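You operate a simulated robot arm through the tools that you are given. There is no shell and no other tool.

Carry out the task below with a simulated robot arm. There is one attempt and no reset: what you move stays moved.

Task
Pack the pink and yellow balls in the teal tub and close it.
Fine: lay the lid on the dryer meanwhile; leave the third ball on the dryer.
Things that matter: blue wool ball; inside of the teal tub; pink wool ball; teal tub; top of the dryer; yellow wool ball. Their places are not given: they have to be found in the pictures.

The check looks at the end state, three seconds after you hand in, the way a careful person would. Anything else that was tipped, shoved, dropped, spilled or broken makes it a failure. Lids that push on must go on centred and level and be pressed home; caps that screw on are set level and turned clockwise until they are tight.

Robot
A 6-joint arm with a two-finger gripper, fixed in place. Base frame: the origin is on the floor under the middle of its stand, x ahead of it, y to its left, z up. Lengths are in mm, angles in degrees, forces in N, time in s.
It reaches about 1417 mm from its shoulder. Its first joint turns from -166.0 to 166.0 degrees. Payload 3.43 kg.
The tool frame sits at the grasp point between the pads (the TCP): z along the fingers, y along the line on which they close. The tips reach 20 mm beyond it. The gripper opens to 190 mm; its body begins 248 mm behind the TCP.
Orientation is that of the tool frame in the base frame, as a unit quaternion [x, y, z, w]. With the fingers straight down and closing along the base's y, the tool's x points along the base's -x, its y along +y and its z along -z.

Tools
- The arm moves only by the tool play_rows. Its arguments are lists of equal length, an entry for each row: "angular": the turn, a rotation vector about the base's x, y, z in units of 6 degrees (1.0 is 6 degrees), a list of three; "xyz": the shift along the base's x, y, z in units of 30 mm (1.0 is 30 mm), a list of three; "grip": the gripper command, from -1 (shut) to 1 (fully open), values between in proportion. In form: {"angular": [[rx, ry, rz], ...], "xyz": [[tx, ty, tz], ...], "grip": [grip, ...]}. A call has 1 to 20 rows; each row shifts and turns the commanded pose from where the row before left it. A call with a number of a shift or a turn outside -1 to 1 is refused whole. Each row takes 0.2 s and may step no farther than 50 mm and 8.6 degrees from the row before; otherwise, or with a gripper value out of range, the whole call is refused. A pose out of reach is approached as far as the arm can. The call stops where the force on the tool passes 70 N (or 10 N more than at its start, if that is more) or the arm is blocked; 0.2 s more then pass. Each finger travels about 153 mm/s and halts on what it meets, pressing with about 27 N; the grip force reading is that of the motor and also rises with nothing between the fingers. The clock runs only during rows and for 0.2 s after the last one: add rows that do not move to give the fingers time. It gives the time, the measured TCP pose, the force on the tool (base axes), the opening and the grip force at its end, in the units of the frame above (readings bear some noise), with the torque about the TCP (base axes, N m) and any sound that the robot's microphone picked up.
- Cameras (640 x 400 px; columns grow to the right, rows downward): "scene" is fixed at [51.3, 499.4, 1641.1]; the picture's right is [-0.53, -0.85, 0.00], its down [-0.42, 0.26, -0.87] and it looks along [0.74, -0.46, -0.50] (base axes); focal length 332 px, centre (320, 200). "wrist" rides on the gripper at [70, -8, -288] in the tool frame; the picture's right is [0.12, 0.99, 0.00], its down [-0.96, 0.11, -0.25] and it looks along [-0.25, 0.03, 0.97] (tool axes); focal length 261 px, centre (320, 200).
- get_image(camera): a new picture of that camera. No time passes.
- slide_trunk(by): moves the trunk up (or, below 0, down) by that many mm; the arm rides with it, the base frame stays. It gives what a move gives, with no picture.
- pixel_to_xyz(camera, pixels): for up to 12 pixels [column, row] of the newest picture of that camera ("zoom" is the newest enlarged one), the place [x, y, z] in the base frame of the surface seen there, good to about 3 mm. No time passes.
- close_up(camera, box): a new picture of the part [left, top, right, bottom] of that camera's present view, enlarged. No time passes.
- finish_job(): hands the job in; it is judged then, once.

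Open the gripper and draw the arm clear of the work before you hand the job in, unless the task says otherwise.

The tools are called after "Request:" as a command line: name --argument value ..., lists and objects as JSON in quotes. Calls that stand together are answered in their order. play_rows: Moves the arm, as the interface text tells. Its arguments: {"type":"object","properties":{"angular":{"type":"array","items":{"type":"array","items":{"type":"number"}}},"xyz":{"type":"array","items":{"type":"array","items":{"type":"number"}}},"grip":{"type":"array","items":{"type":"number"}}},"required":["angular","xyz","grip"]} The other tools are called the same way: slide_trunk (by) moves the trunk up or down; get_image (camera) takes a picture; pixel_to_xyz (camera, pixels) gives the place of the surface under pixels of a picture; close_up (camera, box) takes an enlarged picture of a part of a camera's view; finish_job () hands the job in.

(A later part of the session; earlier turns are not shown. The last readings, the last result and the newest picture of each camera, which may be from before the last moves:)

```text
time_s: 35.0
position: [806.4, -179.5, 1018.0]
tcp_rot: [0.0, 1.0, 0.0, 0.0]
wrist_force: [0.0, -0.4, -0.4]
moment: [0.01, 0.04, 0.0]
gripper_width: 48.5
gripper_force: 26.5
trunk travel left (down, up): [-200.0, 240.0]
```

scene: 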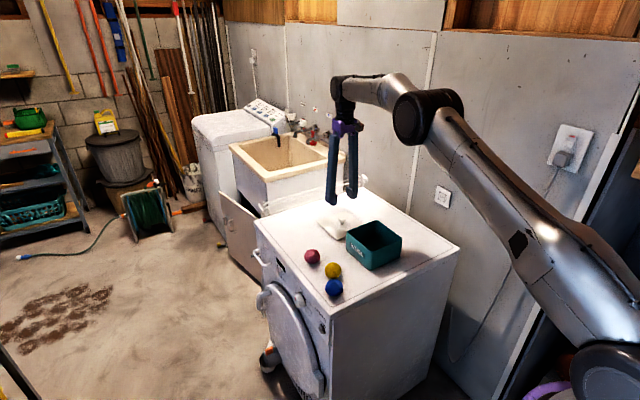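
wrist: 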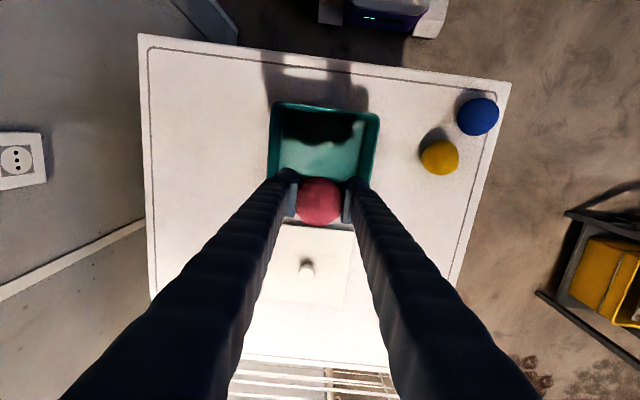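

Tub inside spans x≈706–847, y≈-254 to -112, floor z≈857. I shift to (811,-182.5) and descend to z≈890 so the ball hangs just over the floor.

Request:
play_rows --angular '[[0, 0, 0], [0, 0, 0], [0, 0, 0], [0, 0, 0], [0, 0, 0], [0, 0, 0], [0, 0, 0], [0, 0, 0], [0, 0, 0], [0, 0, 0]]' --xyz '[[0.15, -0.1, 0], [0, 0, -0.5], [0, 0, -0.6], [0, 0, -0.6], [0, 0, -0.5], [0, 0, -0.5], [0, 0, -0.5], [0, 0, -0.5], [0, 0, -0.5], [0, 0, 0]]' --grip '[-0.6, -0.6, -0.6, -0.6, -0.6, -0.6, -0.6, -0.6, -0.6, -0.6]'

Request:
close_up --camera "wrist" --box '[220, 80, 420, 260]'

Request:
close_up --camera "scene" --box '[300, 180, 440, 280]'

```text
time_s: 37.2
position: [813.2, -184.0, 889.4]
tcp_rot: [-0.001, 1.0, 0.0, -0.001]
wrist_force: [0.2, 0.4, 0.4]
moment: [0.01, 0.03, -0.01]
gripper_width: 48.2
gripper_force: 26.8
trunk travel left (down, up): [-200.0, 240.0]
```

```text
2.22 times, centred on (320, 170) of wrist
```

zoom: 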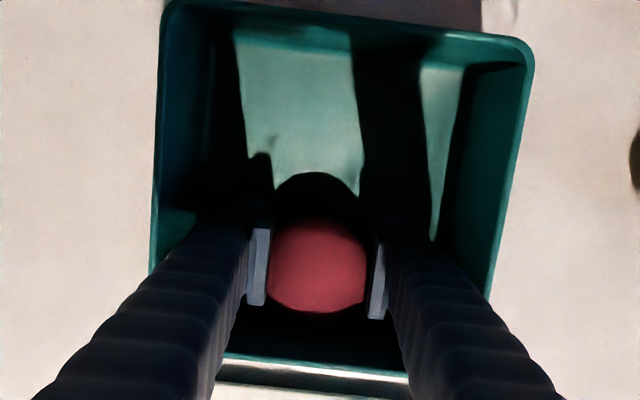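

```text
4.00 times, centred on (370, 230) of scene
```

zoom: 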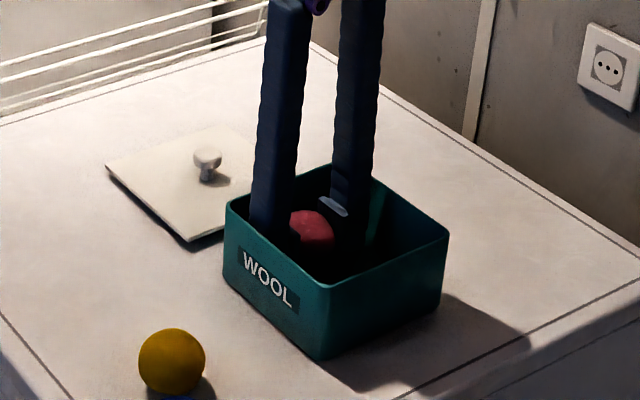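

The ball is inside with clearance to all walls, ~4 mm over the floor. I lower 3 mm and open to about 64 mm.

Request:
play_rows --angular '[[0, 0, 0], [0, 0, 0], [0, 0, 0], [0, 0, 0], [0, 0, 0]]' --xyz '[[0, 0, -0.1], [0, 0, 0], [0, 0, 0], [0, 0, 0], [0, 0, 0]]' --grip '[-0.6, -0.45, -0.38, -0.33, -0.33]'

Request:
close_up --camera "wrist" --box '[220, 80, 420, 260]'

```text
time_s: 38.4
position: [813.7, -183.4, 887.4]
tcp_rot: [0.0, 1.0, 0.0, -0.001]
wrist_force: [0.3, -0.2, 0.1]
moment: [-0.04, 0.03, -0.02]
gripper_width: 63.6
gripper_force: 0.2
trunk travel left (down, up): [-200.0, 240.0]
```

```text
2.22 times, centred on (320, 170) of wrist
```

zoom: 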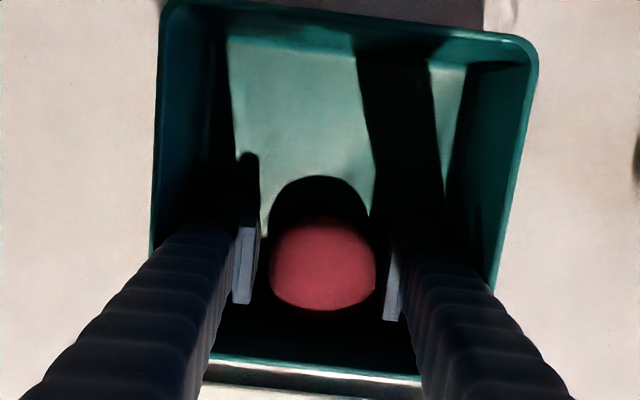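

The pink ball is released on the tub floor, with a gap on both sides of it. I rise straight out to z≈1007 and look where it rests.

Request:
play_rows --angular '[[0, 0, 0], [0, 0, 0], [0, 0, 0], [0, 0, 0], [0, 0, 0], [0, 0, 0], [0, 0, 0], [0, 0, 0]]' --xyz '[[0, 0, 0.3], [0, 0, 0.5], [0, 0, 0.6], [0, 0, 0.6], [0, 0, 0.7], [0, 0, 0.7], [0, 0, 0.6], [0, 0, 0]]' --grip '[-0.33, -0.33, -0.33, -0.33, -0.33, -0.33, -0.33, -0.33]'

Request:
close_up --camera "scene" --box '[300, 180, 440, 280]'

Request:
get_image --camera "wrist"

```text
time_s: 40.2
position: [813.7, -185.2, 1007.7]
tcp_rot: [0.0, 1.0, 0.0, -0.001]
wrist_force: [0.1, 0.0, -0.6]
moment: [-0.02, 0.01, 0.02]
gripper_width: 63.6
gripper_force: 0.0
trunk travel left (down, up): [-200.0, 240.0]
```

```text
4.00 times, centred on (370, 230) of scene
```

zoom: 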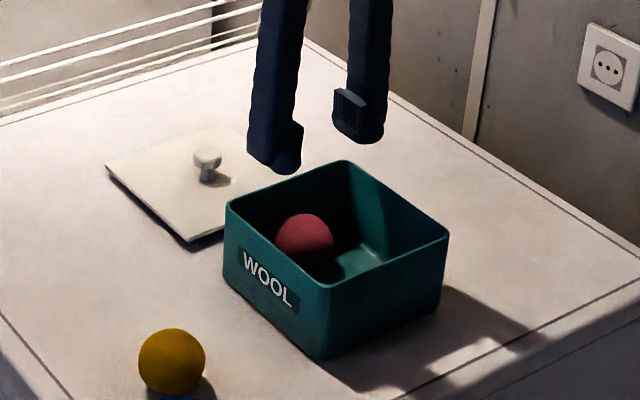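

```text
taken
```

wrist: 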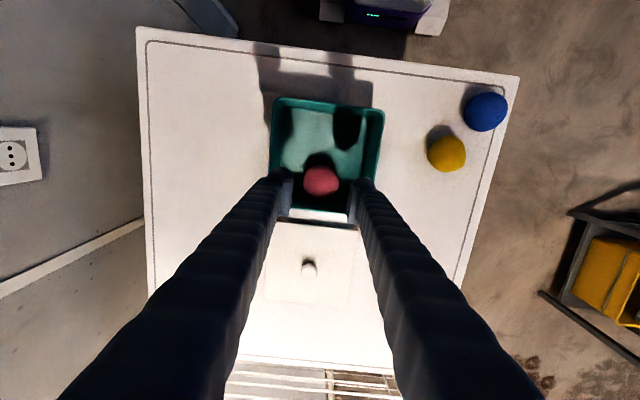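

Pink rests in the far half of the tub. Next I go over the yellow ball, about (750,12), opening to ~90 mm.

Request:
play_rows --angular '[[0, 0, 0], [0, 0, 0], [0, 0, 0], [0, 0, 0], [0, 0, 0], [0, 0, 0], [0, 0, 0], [0, 0, 0], [0, 0, 0], [0, 0, 0], [0, 0, 0]]' --xyz '[[-0.15, 0.4, 0], [-0.22, 0.7, 0], [-0.22, 0.7, 0], [-0.22, 0.7, 0], [-0.22, 0.7, 0], [-0.22, 0.7, 0], [-0.22, 0.7, 0], [-0.22, 0.7, 0], [-0.22, 0.7, 0], [-0.19, 0.55, 0], [0, 0, 0]]' --grip '[-0.33, -0.33, -0.33, -0.2, -0.1, -0.05, -0.05, -0.05, -0.05, -0.05, -0.05]'

Request:
get_image --camera "wrist"

Request:
close_up --camera "scene" --box '[280, 210, 420, 310]'

```text
time_s: 42.6
position: [749.7, 11.4, 1008.2]
tcp_rot: [0.0, 1.0, 0.0, 0.0]
wrist_force: [0.3, -0.6, -1.1]
moment: [0.0, 0.0, -0.01]
gripper_width: 90.0
gripper_force: 0.0
trunk travel left (down, up): [-200.0, 240.0]
```

```text
taken
```

wrist: 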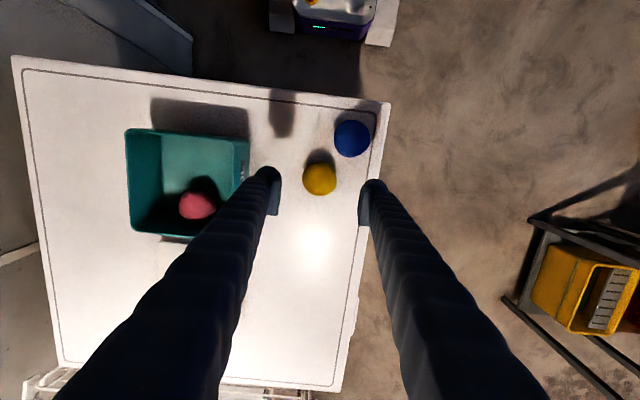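

```text
4.00 times, centred on (350, 260) of scene
```

zoom: 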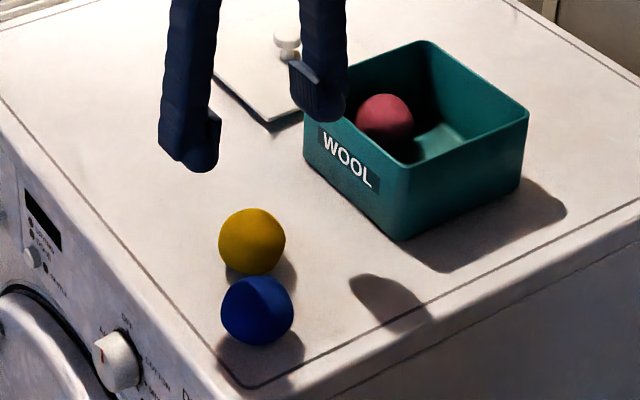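

I measure the yellow ball at (319,180) with its edges, plus blue (352,139), from the wrist.

Request:
pixel_to_xyz --camera "wrist" --pixels '[[319, 180], [305, 180], [334, 180], [319, 166], [319, 194], [352, 139], [338, 139], [367, 139], [352, 153]]'

```text
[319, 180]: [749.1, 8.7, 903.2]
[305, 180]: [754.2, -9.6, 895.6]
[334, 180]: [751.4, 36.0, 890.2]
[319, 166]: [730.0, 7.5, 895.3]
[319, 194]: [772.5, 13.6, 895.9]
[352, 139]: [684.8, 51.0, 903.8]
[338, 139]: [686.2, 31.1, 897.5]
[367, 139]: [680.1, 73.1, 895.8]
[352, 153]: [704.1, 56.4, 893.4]
```

Yellow centre ≈ (751,12,877), right under the TCP; blue stays ≥20 mm from the finger. I descend 130 mm.

Request:
play_rows --angular '[[0, 0, 0], [0, 0, 0], [0, 0, 0], [0, 0, 0], [0, 0, 0], [0, 0, 0], [0, 0, 0], [0, 0, 0], [0, 0, 0]]' --xyz '[[0.04, 0, -0.4], [0, 0, -0.7], [0, 0, -0.7], [0, 0, -0.7], [0, 0, -0.6], [0, 0, -0.5], [0, 0, -0.4], [0, 0, -0.33], [0, 0, 0]]' --grip '[-0.05, -0.05, -0.05, -0.05, -0.05, -0.05, -0.05, -0.05, -0.05]'

Request:
get_image --camera "wrist"

Request:
close_up --camera "scene" --box '[280, 210, 420, 310]'

```text
time_s: 44.6
position: [750.5, 13.3, 879.4]
tcp_rot: [0.0, 1.0, 0.0, -0.001]
wrist_force: [-0.3, 0.9, 0.5]
moment: [0.01, 0.01, 0.05]
gripper_width: 90.3
gripper_force: 0.0
trunk travel left (down, up): [-200.0, 240.0]
```

```text
taken
```

wrist: 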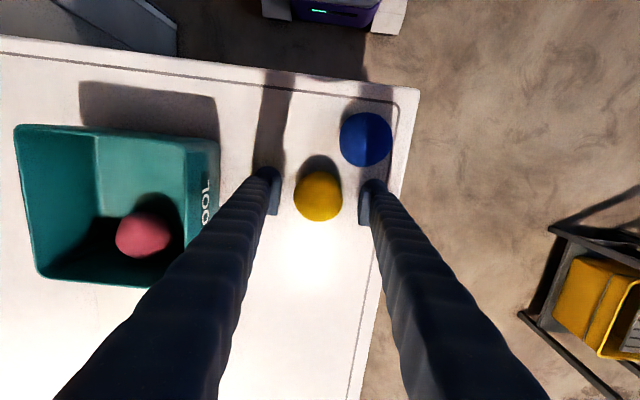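

```text
4.00 times, centred on (350, 260) of scene
```

zoom: 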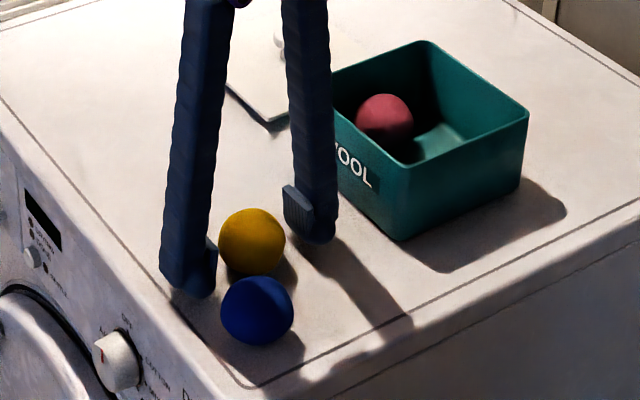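

The yellow ball (318,197) is between the pads; blue is clear of the right finger. I close and lift 30 mm.

Request:
play_rows --angular '[[0, 0, 0], [0, 0, 0], [0, 0, 0], [0, 0, 0], [0, 0, 0]]' --xyz '[[0, 0, 0], [0, 0, 0], [0, 0, 0], [0, 0, 0], [0, 0, 0]]' --grip '[-0.2, -0.4, -0.6, -0.6, -0.6]'

Request:
play_rows --angular '[[0, 0, 0], [0, 0, 0], [0, 0, 0], [0, 0, 0]]' --xyz '[[0, 0, 0.2], [0, 0, 0.4], [0, 0, 0.4], [0, 0, 0]]' --grip '[-0.6, -0.6, -0.6, -0.6]'

Request:
close_up --camera "scene" --box '[280, 210, 420, 310]'

```text
time_s: 45.8
position: [750.7, 13.2, 878.8]
tcp_rot: [0.0, 1.0, 0.0, 0.0]
wrist_force: [-1.4, -0.7, 7.5]
moment: [-0.13, 0.11, -0.02]
gripper_width: 50.7
gripper_force: 27.1
trunk travel left (down, up): [-200.0, 240.0]
```

```text
time_s: 46.8
position: [752.1, 13.4, 907.1]
tcp_rot: [0.0, 1.0, 0.0, -0.001]
wrist_force: [-0.3, 0.1, -0.9]
moment: [0.0, 0.0, -0.01]
gripper_width: 49.2
gripper_force: 26.6
trunk travel left (down, up): [-200.0, 240.0]
```

```text
4.00 times, centred on (350, 260) of scene
```

zoom: 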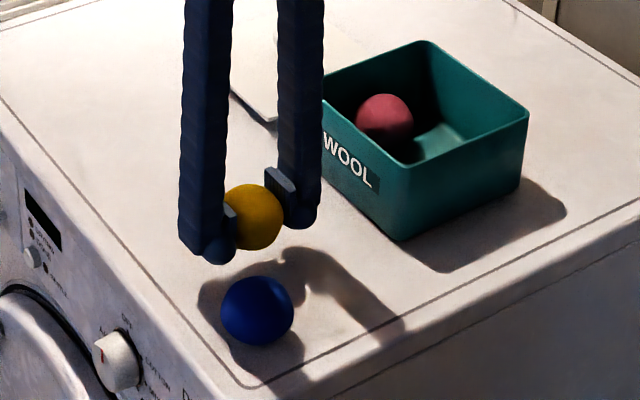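

Yellow is held and blue is undisturbed. I lift to z≈1016 and carry yellow over the tub's near half, (740,-183).

Request:
play_rows --angular '[[0, 0, 0], [0, 0, 0], [0, 0, 0], [0, 0, 0], [0, 0, 0], [0, 0, 0], [0, 0, 0], [0, 0, 0], [0, 0, 0], [0, 0, 0], [0, 0, 0], [0, 0, 0], [0, 0, 0], [0, 0, 0], [0, 0, 0], [0, 0, 0]]' --xyz '[[0, 0, 0.5], [0, 0, 0.8], [0, 0, 0.8], [0, 0, 0.8], [0, 0, 0.7], [-0.04, -0.4, 0], [-0.04, -0.7, 0], [-0.04, -0.7, 0], [-0.04, -0.7, 0], [-0.04, -0.7, 0], [-0.04, -0.7, 0], [-0.04, -0.7, 0], [-0.04, -0.7, 0], [-0.04, -0.7, 0], [-0.04, -0.55, 0], [0, 0, 0]]' --grip '[-0.6, -0.6, -0.6, -0.6, -0.6, -0.6, -0.6, -0.6, -0.6, -0.6, -0.6, -0.6, -0.6, -0.6, -0.6, -0.6]'

Request:
get_image --camera "wrist"

Request:
close_up --camera "scene" --box '[300, 180, 440, 280]'

```text
time_s: 50.2
position: [740.0, -186.2, 1016.2]
tcp_rot: [0.0, 1.0, 0.0, 0.0]
wrist_force: [0.6, -0.7, -0.7]
moment: [-0.01, 0.0, -0.01]
gripper_width: 48.6
gripper_force: 27.0
trunk travel left (down, up): [-200.0, 240.0]
```

```text
taken
```

wrist: 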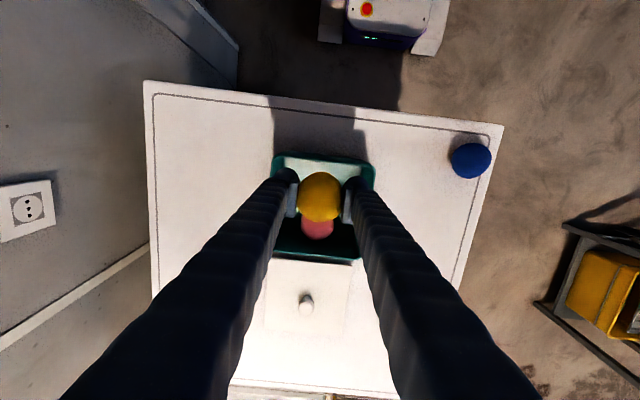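

```text
4.00 times, centred on (370, 230) of scene
```

zoom: 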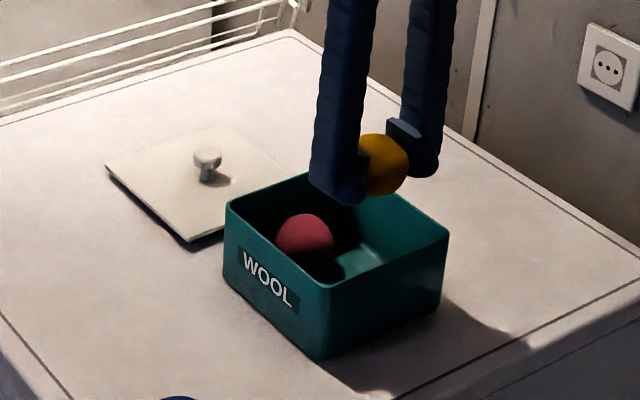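

I measure where pink sits in the tub (zoom 304,232) before lowering yellow.

Request:
pixel_to_xyz --camera "zoom" --pixels '[[305, 222], [278, 238], [331, 238], [318, 252], [300, 215]]'

Request:
play_rows --angular '[[0, 0, 0]]' --xyz '[[0, 0, 0]]' --grip '[-0.6]'

```text
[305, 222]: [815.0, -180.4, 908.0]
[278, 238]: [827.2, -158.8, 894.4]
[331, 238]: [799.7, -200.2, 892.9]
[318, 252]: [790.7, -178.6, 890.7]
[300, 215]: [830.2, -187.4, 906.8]
```

```text
time_s: 50.6
position: [739.9, -185.9, 1015.9]
tcp_rot: [0.0, 1.0, 0.001, 0.0]
wrist_force: [0.1, 0.3, 0.3]
moment: [0.01, 0.0, 0.0]
gripper_width: 48.6
gripper_force: 26.6
trunk travel left (down, up): [-200.0, 240.0]
```

Pink is at about (815,-180), leaving 20 mm to yellow. I shift +2 mm in y and descend to z≈887.

Request:
play_rows --angular '[[0, 0, 0], [0, 0, 0], [0, 0, 0], [0, 0, 0], [0, 0, 0], [0, 0, 0], [0, 0, 0], [0, 0, 0], [0, 0, 0], [0, 0, 0]]' --xyz '[[0, 0.07, -0.2], [0, 0, -0.5], [0, 0, -0.6], [0, 0, -0.6], [0, 0, -0.5], [0, 0, -0.5], [0, 0, -0.5], [0, 0, -0.5], [0, 0, -0.38], [0, 0, 0]]' --grip '[-0.6, -0.6, -0.6, -0.6, -0.6, -0.6, -0.6, -0.6, -0.6, -0.6]'

Request:
close_up --camera "wrist" --box '[220, 80, 420, 260]'

Request:
close_up --camera "scene" --box '[300, 180, 440, 280]'

```text
time_s: 52.8
position: [741.3, -181.1, 887.6]
tcp_rot: [0.0, 1.0, 0.0, 0.0]
wrist_force: [-1.0, -0.7, 0.0]
moment: [0.01, 0.01, -0.02]
gripper_width: 48.6
gripper_force: 26.6
trunk travel left (down, up): [-200.0, 240.0]
```

```text
2.22 times, centred on (320, 170) of wrist
```

zoom: 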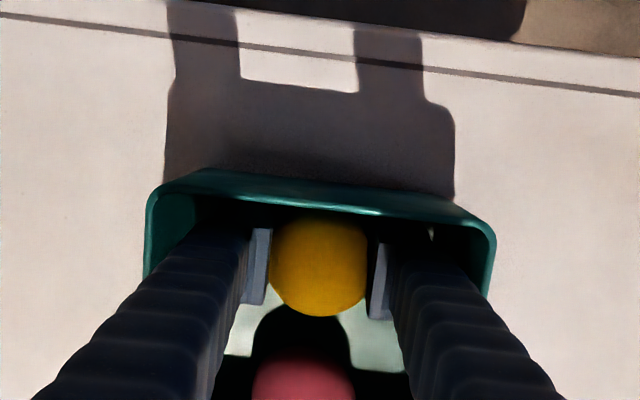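

```text
4.00 times, centred on (370, 230) of scene
```

zoom: 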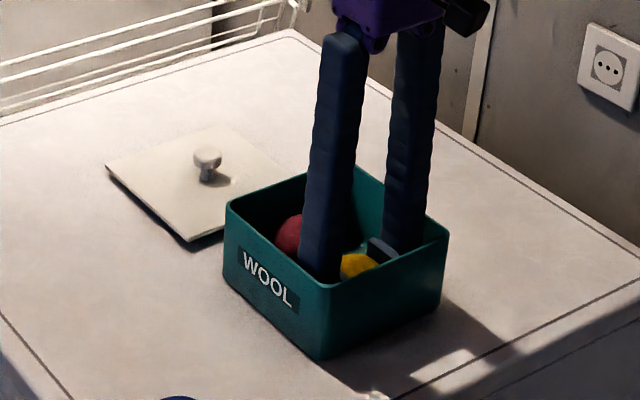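

Yellow hangs just over the tub floor beside pink, clear of the walls. I open to ~64 mm and rise straight out.

Request:
play_rows --angular '[[0, 0, 0], [0, 0, 0], [0, 0, 0], [0, 0, 0], [0, 0, 0]]' --xyz '[[0, 0, -0.05], [0, 0, 0], [0, 0, 0], [0, 0, 0], [0, 0, 0]]' --grip '[-0.6, -0.45, -0.38, -0.33, -0.33]'

Request:
play_rows --angular '[[0, 0, 0], [0, 0, 0], [0, 0, 0], [0, 0, 0], [0, 0, 0], [0, 0, 0], [0, 0, 0], [0, 0, 0]]' --xyz '[[0, 0, 0.3], [0, 0, 0.5], [0, 0, 0.6], [0, 0, 0.6], [0, 0, 0.7], [0, 0, 0.7], [0, 0, 0.6], [0, 0, 0]]' --grip '[-0.33, -0.33, -0.33, -0.33, -0.33, -0.33, -0.33, -0.33]'

Request:
close_up --camera "scene" --box '[300, 180, 440, 280]'

Request:
get_image --camera "wrist"

```text
time_s: 54.0
position: [741.4, -183.2, 885.8]
tcp_rot: [0.0, 1.0, 0.0, -0.002]
wrist_force: [0.1, -0.4, 0.2]
moment: [-0.01, 0.0, 0.03]
gripper_width: 63.6
gripper_force: 0.0
trunk travel left (down, up): [-200.0, 240.0]
```

```text
time_s: 55.8
position: [740.1, -182.4, 1006.6]
tcp_rot: [0.0, 1.0, 0.0, -0.001]
wrist_force: [1.1, -0.2, -1.1]
moment: [-0.03, 0.0, 0.0]
gripper_width: 63.3
gripper_force: 0.1
trunk travel left (down, up): [-200.0, 240.0]
```

```text
4.00 times, centred on (370, 230) of scene
```

zoom: 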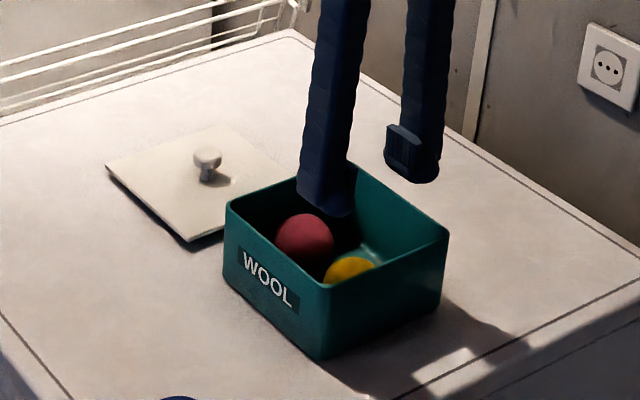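

```text
taken
```

wrist: 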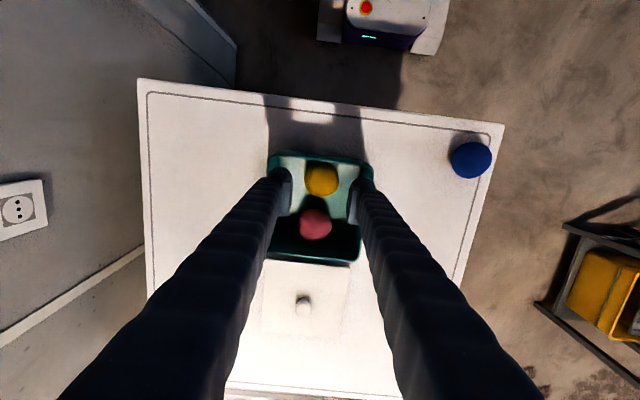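

Both balls lie in the tub. I go back over the lid knob at about (977,-181), staying at z≈1000.

Request:
play_rows --angular '[[0, 0, 0], [0, 0, 0], [0, 0, 0], [0, 0, 0], [0, 0, 0], [0, 0, 0], [0, 0, 0], [0, 0, 0], [0, 0, 0], [0, 0, 0], [0, 0, 0], [0, 0, 0], [0, 0, 0]]' --xyz '[[0.4, 0, 0], [0.7, 0, 0], [0.75, 0, 0], [0.75, 0, 0], [0.75, 0, 0], [0.75, 0, 0], [0.75, 0, 0], [0.75, 0, 0], [0.75, 0, -0.1], [0.7, 0, -0.1], [0.5, 0, -0.1], [0.3, 0, -0.1], [0, 0, 0]]' --grip '[-0.33, -0.33, -0.33, -0.33, -0.33, -0.33, -0.33, -0.33, -0.33, -0.33, -0.33, -0.33, -0.33]'

Request:
close_up --camera "wrist" --box '[240, 100, 400, 250]'

Request:
close_up --camera "scene" --box '[300, 170, 420, 280]'

```text
time_s: 58.6
position: [974.3, -183.0, 996.4]
tcp_rot: [0.0, 1.0, -0.001, 0.0]
wrist_force: [-0.3, -0.1, -0.5]
moment: [-0.01, -0.02, -0.02]
gripper_width: 63.5
gripper_force: 0.0
trunk travel left (down, up): [-200.0, 240.0]
```

```text
2.67 times, centred on (320, 175) of wrist
```

zoom: 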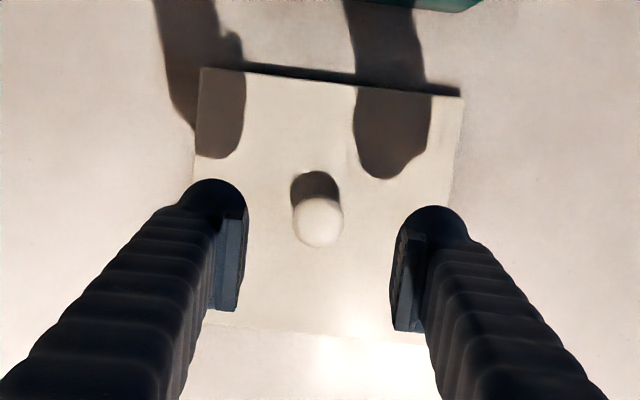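

```text
3.64 times, centred on (360, 225) of scene
```

zoom: 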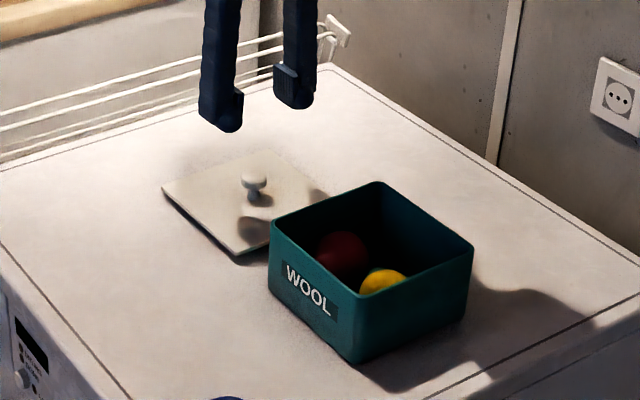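

Lid edge slope is 28/263 px, the same as when it was on the tub, so it is not turned. I measure lid corners and knob again.

Request:
pixel_to_xyz --camera "zoom" --pixels '[[165, 189], [236, 253], [255, 179], [243, 184], [266, 186], [330, 188], [262, 152], [376, 184], [272, 227], [359, 295], [470, 250]]'

Request:
pixel_to_xyz --camera "wrist" --pixels '[[317, 128], [319, 182], [319, 190], [310, 183], [328, 183], [412, 138], [317, 225], [350, 130]]'

```text
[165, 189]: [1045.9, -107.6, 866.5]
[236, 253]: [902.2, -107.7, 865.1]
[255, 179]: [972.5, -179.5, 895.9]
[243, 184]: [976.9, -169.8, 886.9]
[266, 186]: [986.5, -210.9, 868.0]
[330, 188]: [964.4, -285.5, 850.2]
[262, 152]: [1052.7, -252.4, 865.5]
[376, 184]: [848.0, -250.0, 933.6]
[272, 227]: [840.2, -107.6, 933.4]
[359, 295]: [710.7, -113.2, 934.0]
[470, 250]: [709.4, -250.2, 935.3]
```

```text
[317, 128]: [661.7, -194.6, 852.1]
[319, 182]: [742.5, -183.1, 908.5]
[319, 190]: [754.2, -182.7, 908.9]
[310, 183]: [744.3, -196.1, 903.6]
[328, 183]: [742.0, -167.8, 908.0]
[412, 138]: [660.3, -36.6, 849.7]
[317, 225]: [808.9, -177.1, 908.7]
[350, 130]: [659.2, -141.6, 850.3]
```

Knob is at about (977,-181), aligned in y. I shift +3 mm in x and descend to z≈889.

Request:
play_rows --angular '[[0, 0, 0], [0, 0, 0], [0, 0, 0], [0, 0, 0], [0, 0, 0], [0, 0, 0], [0, 0, 0], [0, 0, 0]]' --xyz '[[0.1, 0, -0.4], [0, 0, -0.6], [0, 0, -0.6], [0, 0, -0.6], [0, 0, -0.6], [0, 0, -0.4], [0, 0, -0.37], [0, 0, 0]]' --grip '[-0.33, -0.33, -0.33, -0.33, -0.33, -0.33, -0.33, -0.33]'

Request:
close_up --camera "wrist" --box '[240, 100, 400, 250]'

Request:
close_up --camera "scene" --box '[300, 195, 380, 245]'

```text
time_s: 60.4
position: [979.1, -183.5, 888.1]
tcp_rot: [-0.001, 1.0, 0.0, 0.0]
wrist_force: [-0.2, -0.9, -0.5]
moment: [0.0, -0.04, 0.03]
gripper_width: 63.4
gripper_force: 0.0
trunk travel left (down, up): [-200.0, 240.0]
```

```text
2.67 times, centred on (320, 175) of wrist
```

zoom: 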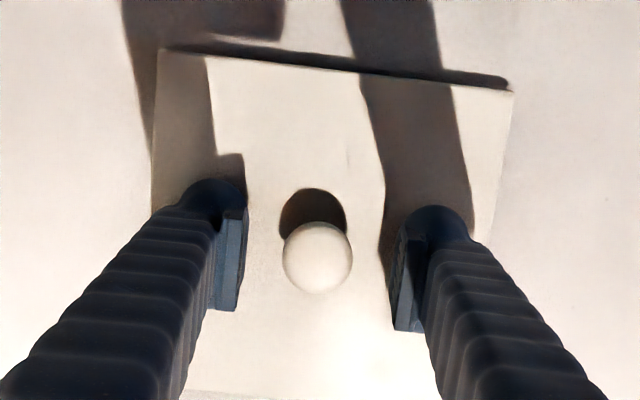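

```text
8.00 times, centred on (340, 220) of scene
```

zoom: 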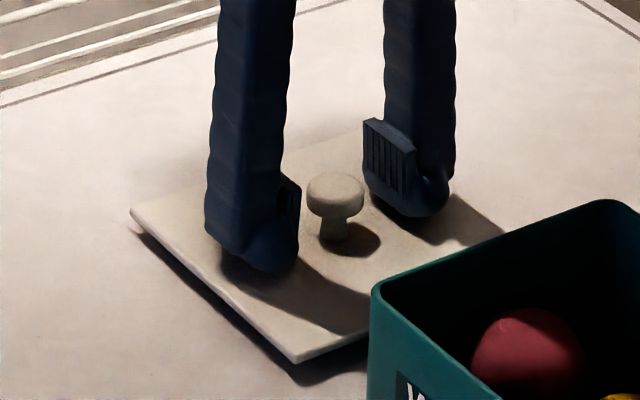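

The knob (317,257) is centred between the pads. I nudge -1.5 mm in x and close on it.

Request:
play_rows --angular '[[0, 0, 0], [0, 0, 0], [0, 0, 0], [0, 0, 0], [0, 0, 0], [0, 0, 0]]' --xyz '[[-0.05, 0, 0], [0, 0, 0], [0, 0, 0], [0, 0, 0], [0, 0, 0], [0, 0, 0]]' --grip '[-0.4, -0.6, -0.7, -1, -1, -1]'

Request:
play_rows --angular '[[0, 0, 0], [0, 0, 0], [0, 0, 0], [0, 0, 0], [0, 0, 0]]' --xyz '[[0, 0, 0.1], [0, 0, 0.15], [0, 0, 0.2], [0, 0, 0.2], [0, 0, 0]]' --grip '[-1, -1, -1, -1, -1]'

Request:
close_up --camera "scene" --box '[300, 195, 380, 245]'

Request:
close_up --camera "wrist" --box '[240, 100, 400, 250]'

```text
time_s: 61.8
position: [976.5, -182.7, 888.6]
tcp_rot: [0.0, 1.0, 0.0, -0.001]
wrist_force: [-0.7, 0.2, 0.0]
moment: [-0.01, 0.0, 0.01]
gripper_width: 25.3
gripper_force: 27.6
trunk travel left (down, up): [-200.0, 240.0]
```

```text
time_s: 63.0
position: [976.6, -182.2, 905.8]
tcp_rot: [0.0, 1.0, 0.0, 0.0]
wrist_force: [-0.8, 0.0, -0.7]
moment: [0.02, 0.0, -0.01]
gripper_width: 25.6
gripper_force: 27.3
trunk travel left (down, up): [-200.0, 240.0]
```

```text
8.00 times, centred on (340, 220) of scene
```

zoom: 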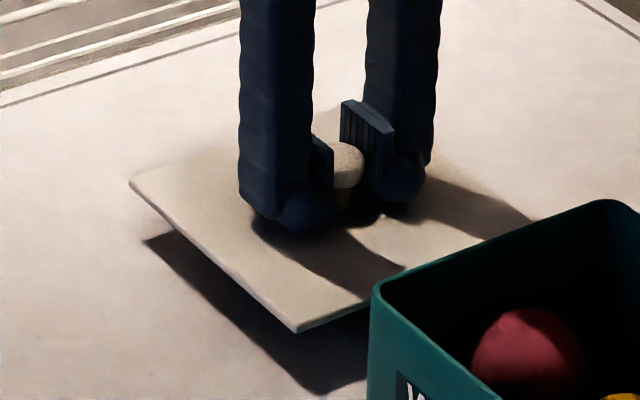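

```text
2.67 times, centred on (320, 175) of wrist
```

zoom: 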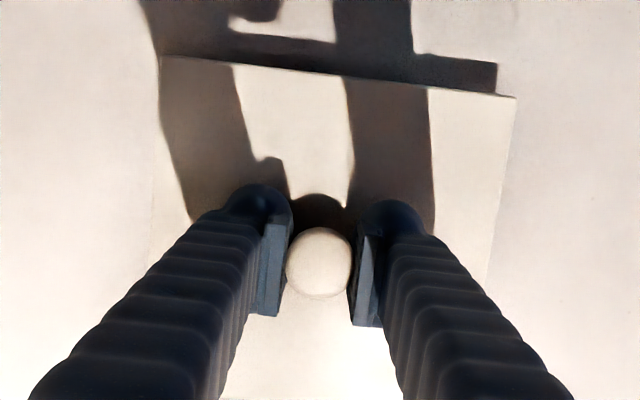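

The lid hangs level, with the same view of it as when it was first gripped seated on the tub (corners 162,55 and 516,98), so TCP≈(775.5,-183.7) will centre it. I lift to z≈1030 and carry it back over the tub.

Request:
play_rows --angular '[[0, 0, 0], [0, 0, 0], [0, 0, 0], [0, 0, 0], [0, 0, 0], [0, 0, 0], [0, 0, 0], [0, 0, 0], [0, 0, 0], [0, 0, 0], [0, 0, 0], [0, 0, 0], [0, 0, 0], [0, 0, 0], [0, 0, 0], [0, 0, 0], [0, 0, 0], [0, 0, 0]]' --xyz '[[0, 0, 0.4], [0, 0, 0.6], [0, 0, 0.7], [0, 0, 0.7], [0, 0, 0.7], [0, 0, 0.6], [0, 0, 0.4], [-0.3, 0, 0], [-0.6, -0.01, 0], [-0.7, -0.01, 0], [-0.7, -0.01, 0], [-0.7, -0.01, 0], [-0.7, 0, 0], [-0.7, 0, 0], [-0.7, 0, 0], [-0.7, 0, 0], [-0.6, 0, 0], [-0.3, 0, 0]]' --grip '[-1, -1, -1, -1, -1, -1, -1, -1, -1, -1, -1, -1, -1, -1, -1, -1, -1, -1]'

Request:
play_rows --angular '[[0, 0, 0]]' --xyz '[[0, 0, 0]]' --grip '[-1]'

Request:
play_rows --angular '[[0, 0, 0]]' --xyz '[[0, 0, 0]]' --grip '[-1]'

Request:
close_up --camera "scene" --box '[320, 160, 440, 280]'

Request:
close_up --camera "wrist" --box '[240, 100, 400, 250]'

```text
time_s: 66.8
position: [774.5, -182.0, 1029.1]
tcp_rot: [0.0, 1.0, 0.0, -0.001]
wrist_force: [0.1, -0.4, -0.6]
moment: [0.01, -0.01, -0.02]
gripper_width: 25.2
gripper_force: 27.2
trunk travel left (down, up): [-200.0, 240.0]
```

```text
time_s: 67.2
position: [776.0, -181.5, 1030.4]
tcp_rot: [0.0, 1.0, 0.0, -0.001]
wrist_force: [-0.1, 0.5, -1.0]
moment: [-0.02, -0.03, 0.01]
gripper_width: 25.3
gripper_force: 26.7
trunk travel left (down, up): [-200.0, 240.0]
```

```text
time_s: 67.6
position: [774.0, -181.2, 1030.4]
tcp_rot: [0.0, 1.0, -0.001, -0.001]
wrist_force: [-0.1, 0.2, -0.1]
moment: [-0.02, 0.01, -0.01]
gripper_width: 25.3
gripper_force: 26.8
trunk travel left (down, up): [-200.0, 240.0]
```

```text
3.33 times, centred on (380, 220) of scene
```

zoom: 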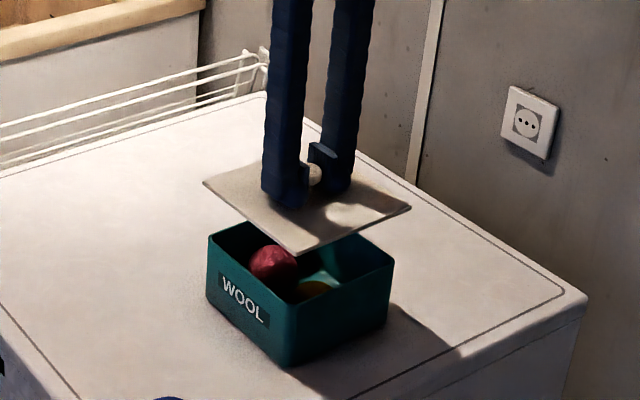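

```text
2.67 times, centred on (320, 175) of wrist
```

zoom: 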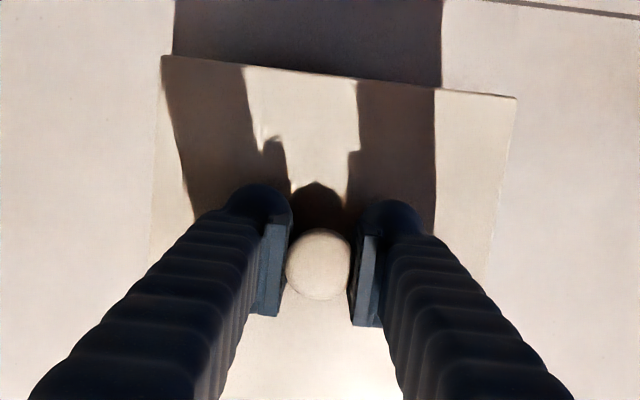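

The reading averages (774.8,-181.6), so I correct by +0.9 in x and -2 in y, and lower to z≈978, just above the rim, to check centring.

Request:
play_rows --angular '[[0, 0, 0], [0, 0, 0], [0, 0, 0], [0, 0, 0], [0, 0, 0], [0, 0, 0]]' --xyz '[[0.03, -0.067, -0.2], [0, 0, -0.4], [0, 0, -0.45], [0, 0, -0.4], [0, 0, -0.3], [0, 0, 0]]' --grip '[-1, -1, -1, -1, -1, -1]'

Request:
play_rows --angular '[[0, 0, 0]]' --xyz '[[0, 0, 0]]' --grip '[-1]'

Request:
close_up --camera "scene" --box '[340, 225, 410, 272]'

Request:
close_up --camera "wrist" --box '[240, 100, 400, 250]'

```text
time_s: 69.0
position: [776.7, -183.8, 978.0]
tcp_rot: [0.0, 1.0, 0.0, 0.001]
wrist_force: [-1.2, 0.8, -0.9]
moment: [-0.01, 0.01, 0.0]
gripper_width: 25.2
gripper_force: 27.5
trunk travel left (down, up): [-200.0, 240.0]
```

```text
time_s: 69.4
position: [778.9, -183.6, 978.2]
tcp_rot: [0.0, 1.0, -0.001, -0.001]
wrist_force: [0.1, 0.3, -0.8]
moment: [0.0, -0.05, 0.02]
gripper_width: 25.6
gripper_force: 26.7
trunk travel left (down, up): [-200.0, 240.0]
```

```text
8.51 times, centred on (375, 248) of scene
```

zoom: 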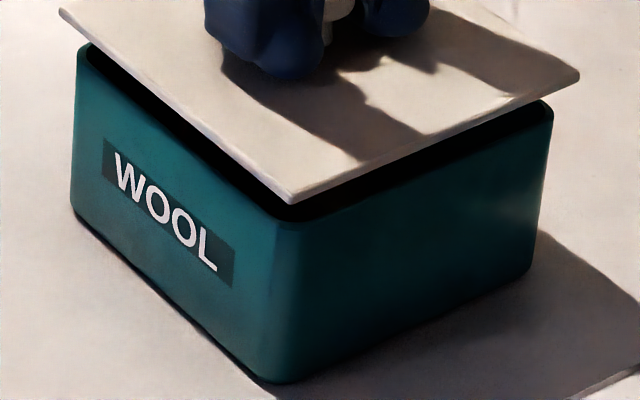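

```text
2.67 times, centred on (320, 175) of wrist
```

zoom: 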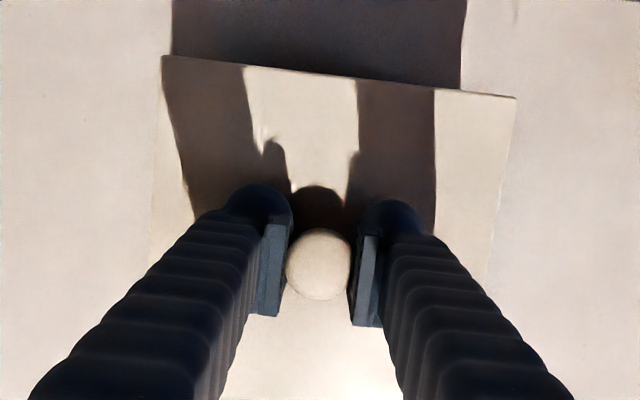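

Compared with the same view before removal, the tub's outline sits about (-3,-2) zoom px away (e.g. bottom corner 275,384 vs 280,387), i.e. it moved ~2 mm in +x when the lid popped off. I measure both its visible faces and the lid edges to confirm.

Request:
close_up --camera "scene" --box '[340, 225, 410, 272]'

Request:
pixel_to_xyz --camera "zoom" --pixels '[[100, 110], [100, 190], [200, 190], [240, 320], [160, 270], [350, 280], [400, 260], [450, 230], [500, 190], [400, 320], [340, 340], [500, 240]]'

Request:
pixel_to_xyz --camera "zoom" --pixels '[[288, 192], [340, 175], [400, 151], [450, 130], [520, 100], [570, 78], [250, 165], [200, 125], [150, 83], [100, 42], [66, 12], [292, 198]]'

```text
8.51 times, centred on (375, 248) of scene
```

zoom: 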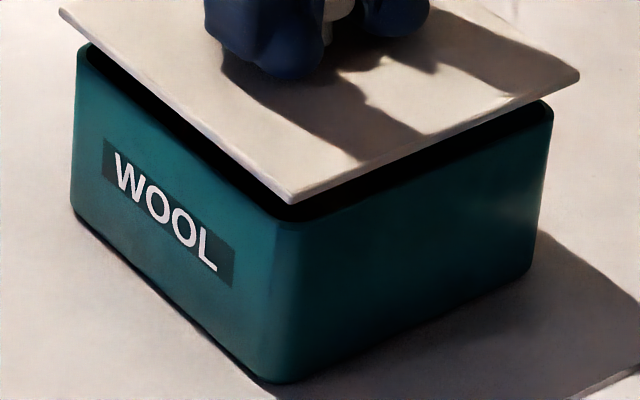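

```text
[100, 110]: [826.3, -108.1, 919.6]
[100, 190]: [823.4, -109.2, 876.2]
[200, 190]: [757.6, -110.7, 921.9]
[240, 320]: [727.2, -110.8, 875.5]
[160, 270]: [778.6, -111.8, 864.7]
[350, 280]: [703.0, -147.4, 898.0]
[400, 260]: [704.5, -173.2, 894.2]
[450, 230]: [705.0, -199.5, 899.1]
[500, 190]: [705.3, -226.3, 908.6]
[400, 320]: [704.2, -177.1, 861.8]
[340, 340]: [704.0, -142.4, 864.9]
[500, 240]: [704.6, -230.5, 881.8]
```

```text
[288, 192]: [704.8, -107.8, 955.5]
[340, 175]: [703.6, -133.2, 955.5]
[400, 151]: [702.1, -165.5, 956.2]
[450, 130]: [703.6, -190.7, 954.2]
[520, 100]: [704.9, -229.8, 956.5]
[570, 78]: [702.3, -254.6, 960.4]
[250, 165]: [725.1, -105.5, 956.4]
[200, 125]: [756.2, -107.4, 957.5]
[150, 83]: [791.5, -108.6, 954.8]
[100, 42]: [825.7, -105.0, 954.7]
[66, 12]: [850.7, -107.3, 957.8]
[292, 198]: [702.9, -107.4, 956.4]
```

Averaging readings, the lid is ~0.9 mm and the tub ~2 mm ahead of their first seated x. I shift +1.2 mm in x and lower to z≈972, where the plug should be about to enter the rim.

Request:
play_rows --angular '[[0, 0, 0], [0, 0, 0], [0, 0, 0], [0, 0, 0], [0, 0, 0]]' --xyz '[[0.04, 0, 0], [0, 0, -0.07], [0, 0, -0.07], [0, 0, -0.06], [0, 0, 0]]' --grip '[-1, -1, -1, -1, -1]'

Request:
close_up --camera "scene" --box '[340, 225, 410, 272]'

```text
time_s: 70.6
position: [778.6, -186.2, 971.4]
tcp_rot: [0.0, 1.0, -0.001, -0.001]
wrist_force: [0.6, 0.6, -1.0]
moment: [0.01, 0.01, 0.01]
gripper_width: 25.3
gripper_force: 26.7
trunk travel left (down, up): [-200.0, 240.0]
```

```text
8.51 times, centred on (375, 248) of scene
```

zoom: 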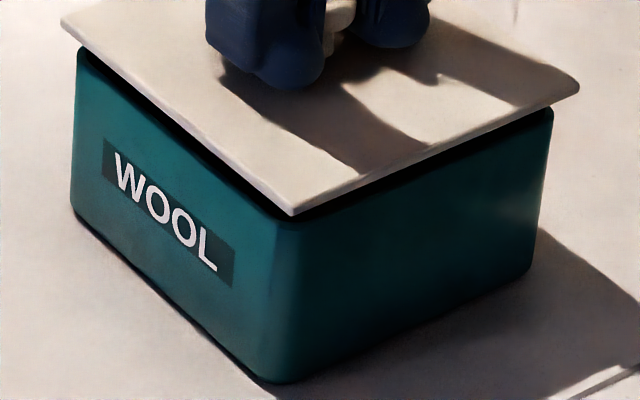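

The plug is not touching yet (no force). I take tight views of the left, front and right corners to judge the lid's overhang around the rim.

Request:
close_up --camera "scene" --box '[342, 222, 358, 232]'

Request:
close_up --camera "scene" --box '[394, 229, 410, 239]'

Request:
close_up --camera "scene" --box '[362, 244, 378, 254]'

```text
16.00 times, centred on (350, 227) of scene
```

zoom: 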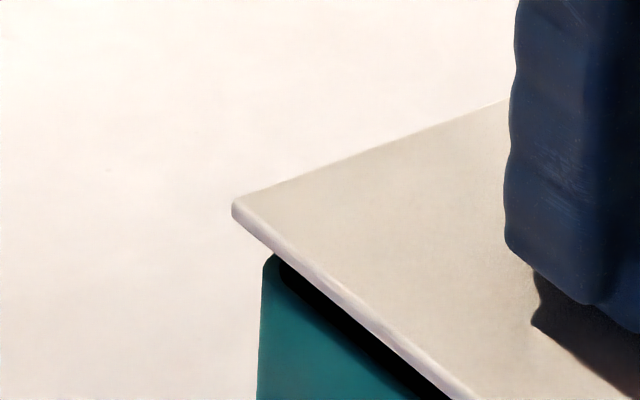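

```text
16.00 times, centred on (402, 234) of scene
```

zoom: 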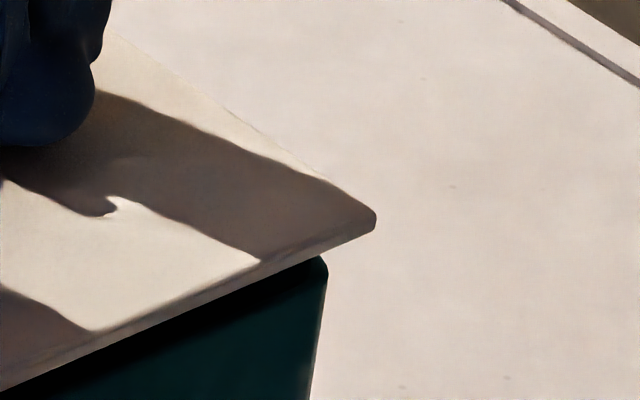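

```text
16.00 times, centred on (370, 249) of scene
```

zoom: 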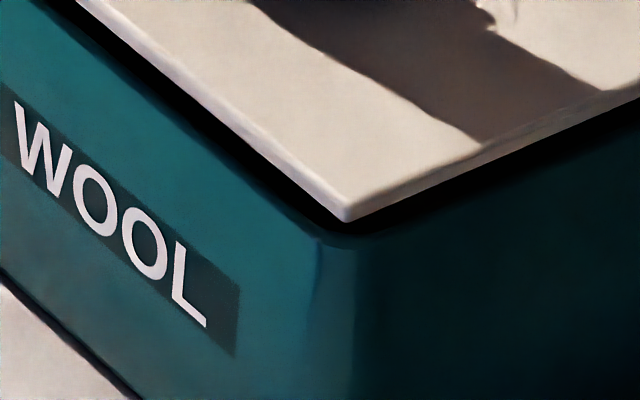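

Left overhang is ~7.2 mm and right ~8.7 mm along the picture's right axis, so the lid is ~0.8 mm too far right. I nudge it by (+0.4,+0.6) mm and look at the front-edge bands.

Request:
play_rows --angular '[[0, 0, 0], [0, 0, 0]]' --xyz '[[0.013, 0.022, 0], [0, 0, 0]]' --grip '[-1, -1]'

Request:
close_up --camera "scene" --box '[352, 234, 364, 242]'

Request:
close_up --camera "scene" --box '[380, 239, 392, 247]'

Request:
close_up --camera "scene" --box '[342, 222, 358, 232]'

Request:
close_up --camera "scene" --box '[394, 229, 410, 239]'

```text
time_s: 71.2
position: [779.0, -183.7, 971.7]
tcp_rot: [0.0, 1.0, -0.001, -0.001]
wrist_force: [0.0, 0.1, -0.7]
moment: [0.02, -0.03, -0.02]
gripper_width: 25.4
gripper_force: 27.4
trunk travel left (down, up): [-200.0, 240.0]
```

```text
16.00 times, centred on (358, 238) of scene
```

zoom: 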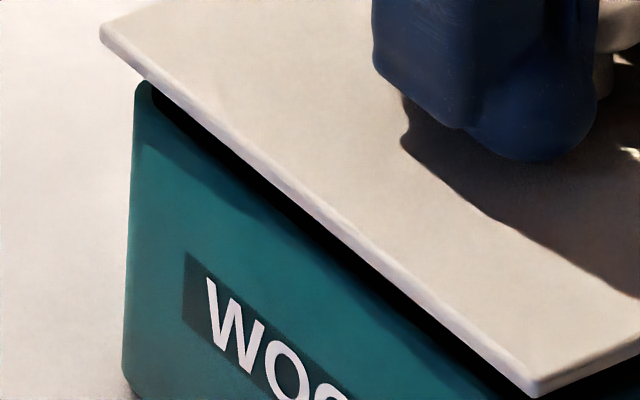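

```text
16.00 times, centred on (386, 243) of scene
```

zoom: 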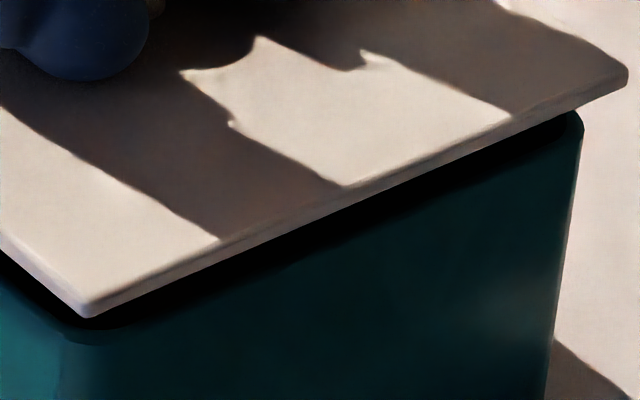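

```text
16.00 times, centred on (350, 227) of scene
```

zoom: 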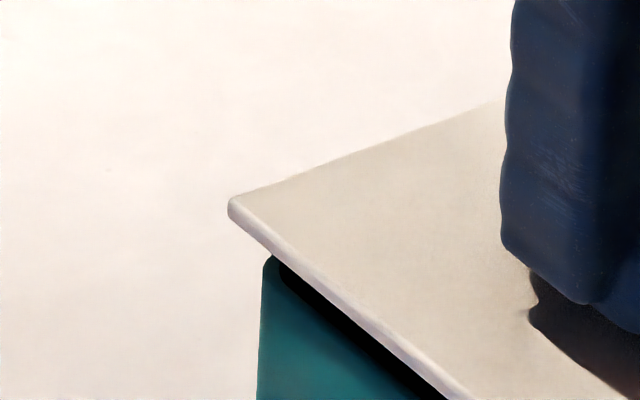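

```text
16.00 times, centred on (402, 234) of scene
```

zoom: 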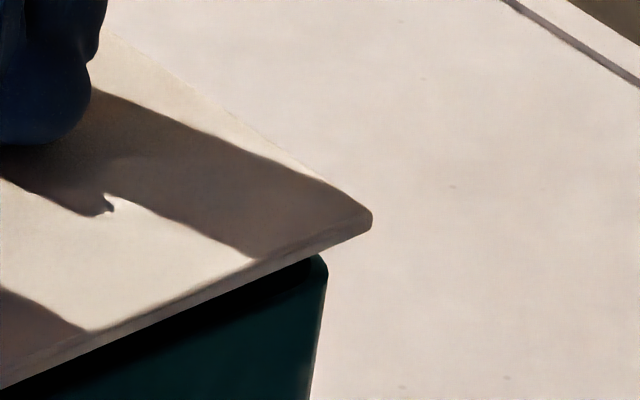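

The overhang is now balanced left/right (7.8 vs 8.0 mm). I lower in ~1.5 mm steps, watching force and moment for the plug entering.

Request:
play_rows --angular '[[0, 0, 0], [0, 0, 0]]' --xyz '[[0, 0, -0.05], [0, 0, 0]]' --grip '[-1, -1]'

Request:
play_rows --angular '[[0, 0, 0], [0, 0, 0]]' --xyz '[[0, 0, -0.05], [0, 0, 0]]' --grip '[-1, -1]'

```text
time_s: 71.8
position: [779.8, -185.1, 971.2]
tcp_rot: [0.0, 1.0, 0.0, -0.001]
wrist_force: [0.0, 1.1, -1.2]
moment: [-0.02, -0.02, 0.01]
gripper_width: 25.2
gripper_force: 27.1
trunk travel left (down, up): [-200.0, 240.0]
```

```text
time_s: 72.4
position: [779.3, -185.8, 969.2]
tcp_rot: [0.001, 1.0, 0.001, -0.001]
wrist_force: [0.0, -0.1, -1.2]
moment: [0.03, 0.0, 0.02]
gripper_width: 25.5
gripper_force: 27.0
trunk travel left (down, up): [-200.0, 240.0]
```

No contact yet at z≈969. I go on in 1.5 mm steps.

Request:
play_rows --angular '[[0, 0, 0], [0, 0, 0]]' --xyz '[[0, 0, -0.05], [0, 0, 0]]' --grip '[-1, -1]'

Request:
play_rows --angular '[[0, 0, 0], [0, 0, 0]]' --xyz '[[0, 0, -0.05], [0, 0, 0]]' --grip '[-1, -1]'

Request:
close_up --camera "scene" --box '[340, 225, 410, 272]'

```text
time_s: 73.0
position: [778.1, -184.6, 967.5]
tcp_rot: [0.0, 1.0, 0.0, -0.001]
wrist_force: [-0.6, -0.6, -0.3]
moment: [-0.01, -0.02, 0.0]
gripper_width: 25.1
gripper_force: 27.5
trunk travel left (down, up): [-200.0, 240.0]
```

```text
time_s: 73.6
position: [778.0, -185.1, 965.7]
tcp_rot: [-0.001, 1.0, 0.0, 0.0]
wrist_force: [-0.2, 0.2, -0.4]
moment: [-0.02, 0.01, 0.01]
gripper_width: 25.4
gripper_force: 27.1
trunk travel left (down, up): [-200.0, 240.0]
```

```text
8.51 times, centred on (375, 248) of scene
```

zoom: 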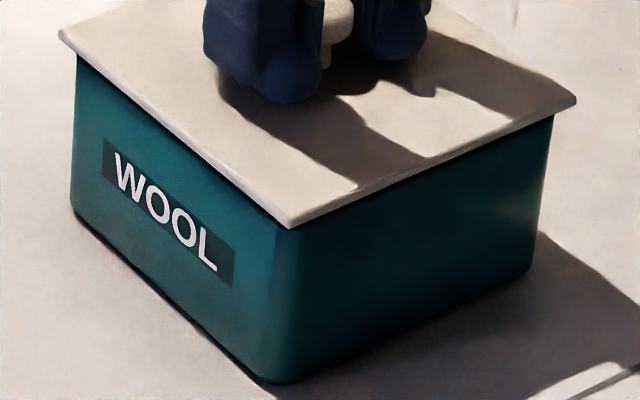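

The plug has gone into the rim with no force; about 2–3 mm remain. I continue in 1 mm steps.

Request:
play_rows --angular '[[0, 0, 0], [0, 0, 0]]' --xyz '[[0, 0, -0.04], [0, 0, 0]]' --grip '[-1, -1]'

Request:
play_rows --angular '[[0, 0, 0], [0, 0, 0]]' --xyz '[[0, 0, -0.04], [0, 0, 0]]' --grip '[-1, -1]'

Request:
close_up --camera "scene" --box '[340, 225, 410, 272]'

```text
time_s: 74.2
position: [780.3, -184.2, 964.2]
tcp_rot: [0.0, 1.0, 0.0, 0.0]
wrist_force: [-0.6, 0.8, -0.6]
moment: [-0.04, 0.05, -0.11]
gripper_width: 25.3
gripper_force: 26.7
trunk travel left (down, up): [-200.0, 240.0]
```

```text
time_s: 74.8
position: [777.8, -184.6, 963.8]
tcp_rot: [0.0, 1.0, -0.001, 0.0]
wrist_force: [-1.5, -1.1, -0.5]
moment: [0.01, -0.02, -0.02]
gripper_width: 25.2
gripper_force: 26.8
trunk travel left (down, up): [-200.0, 240.0]
```

```text
8.51 times, centred on (375, 248) of scene
```

zoom: 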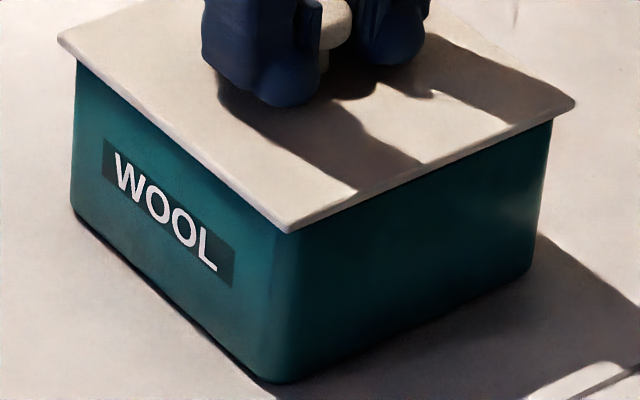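

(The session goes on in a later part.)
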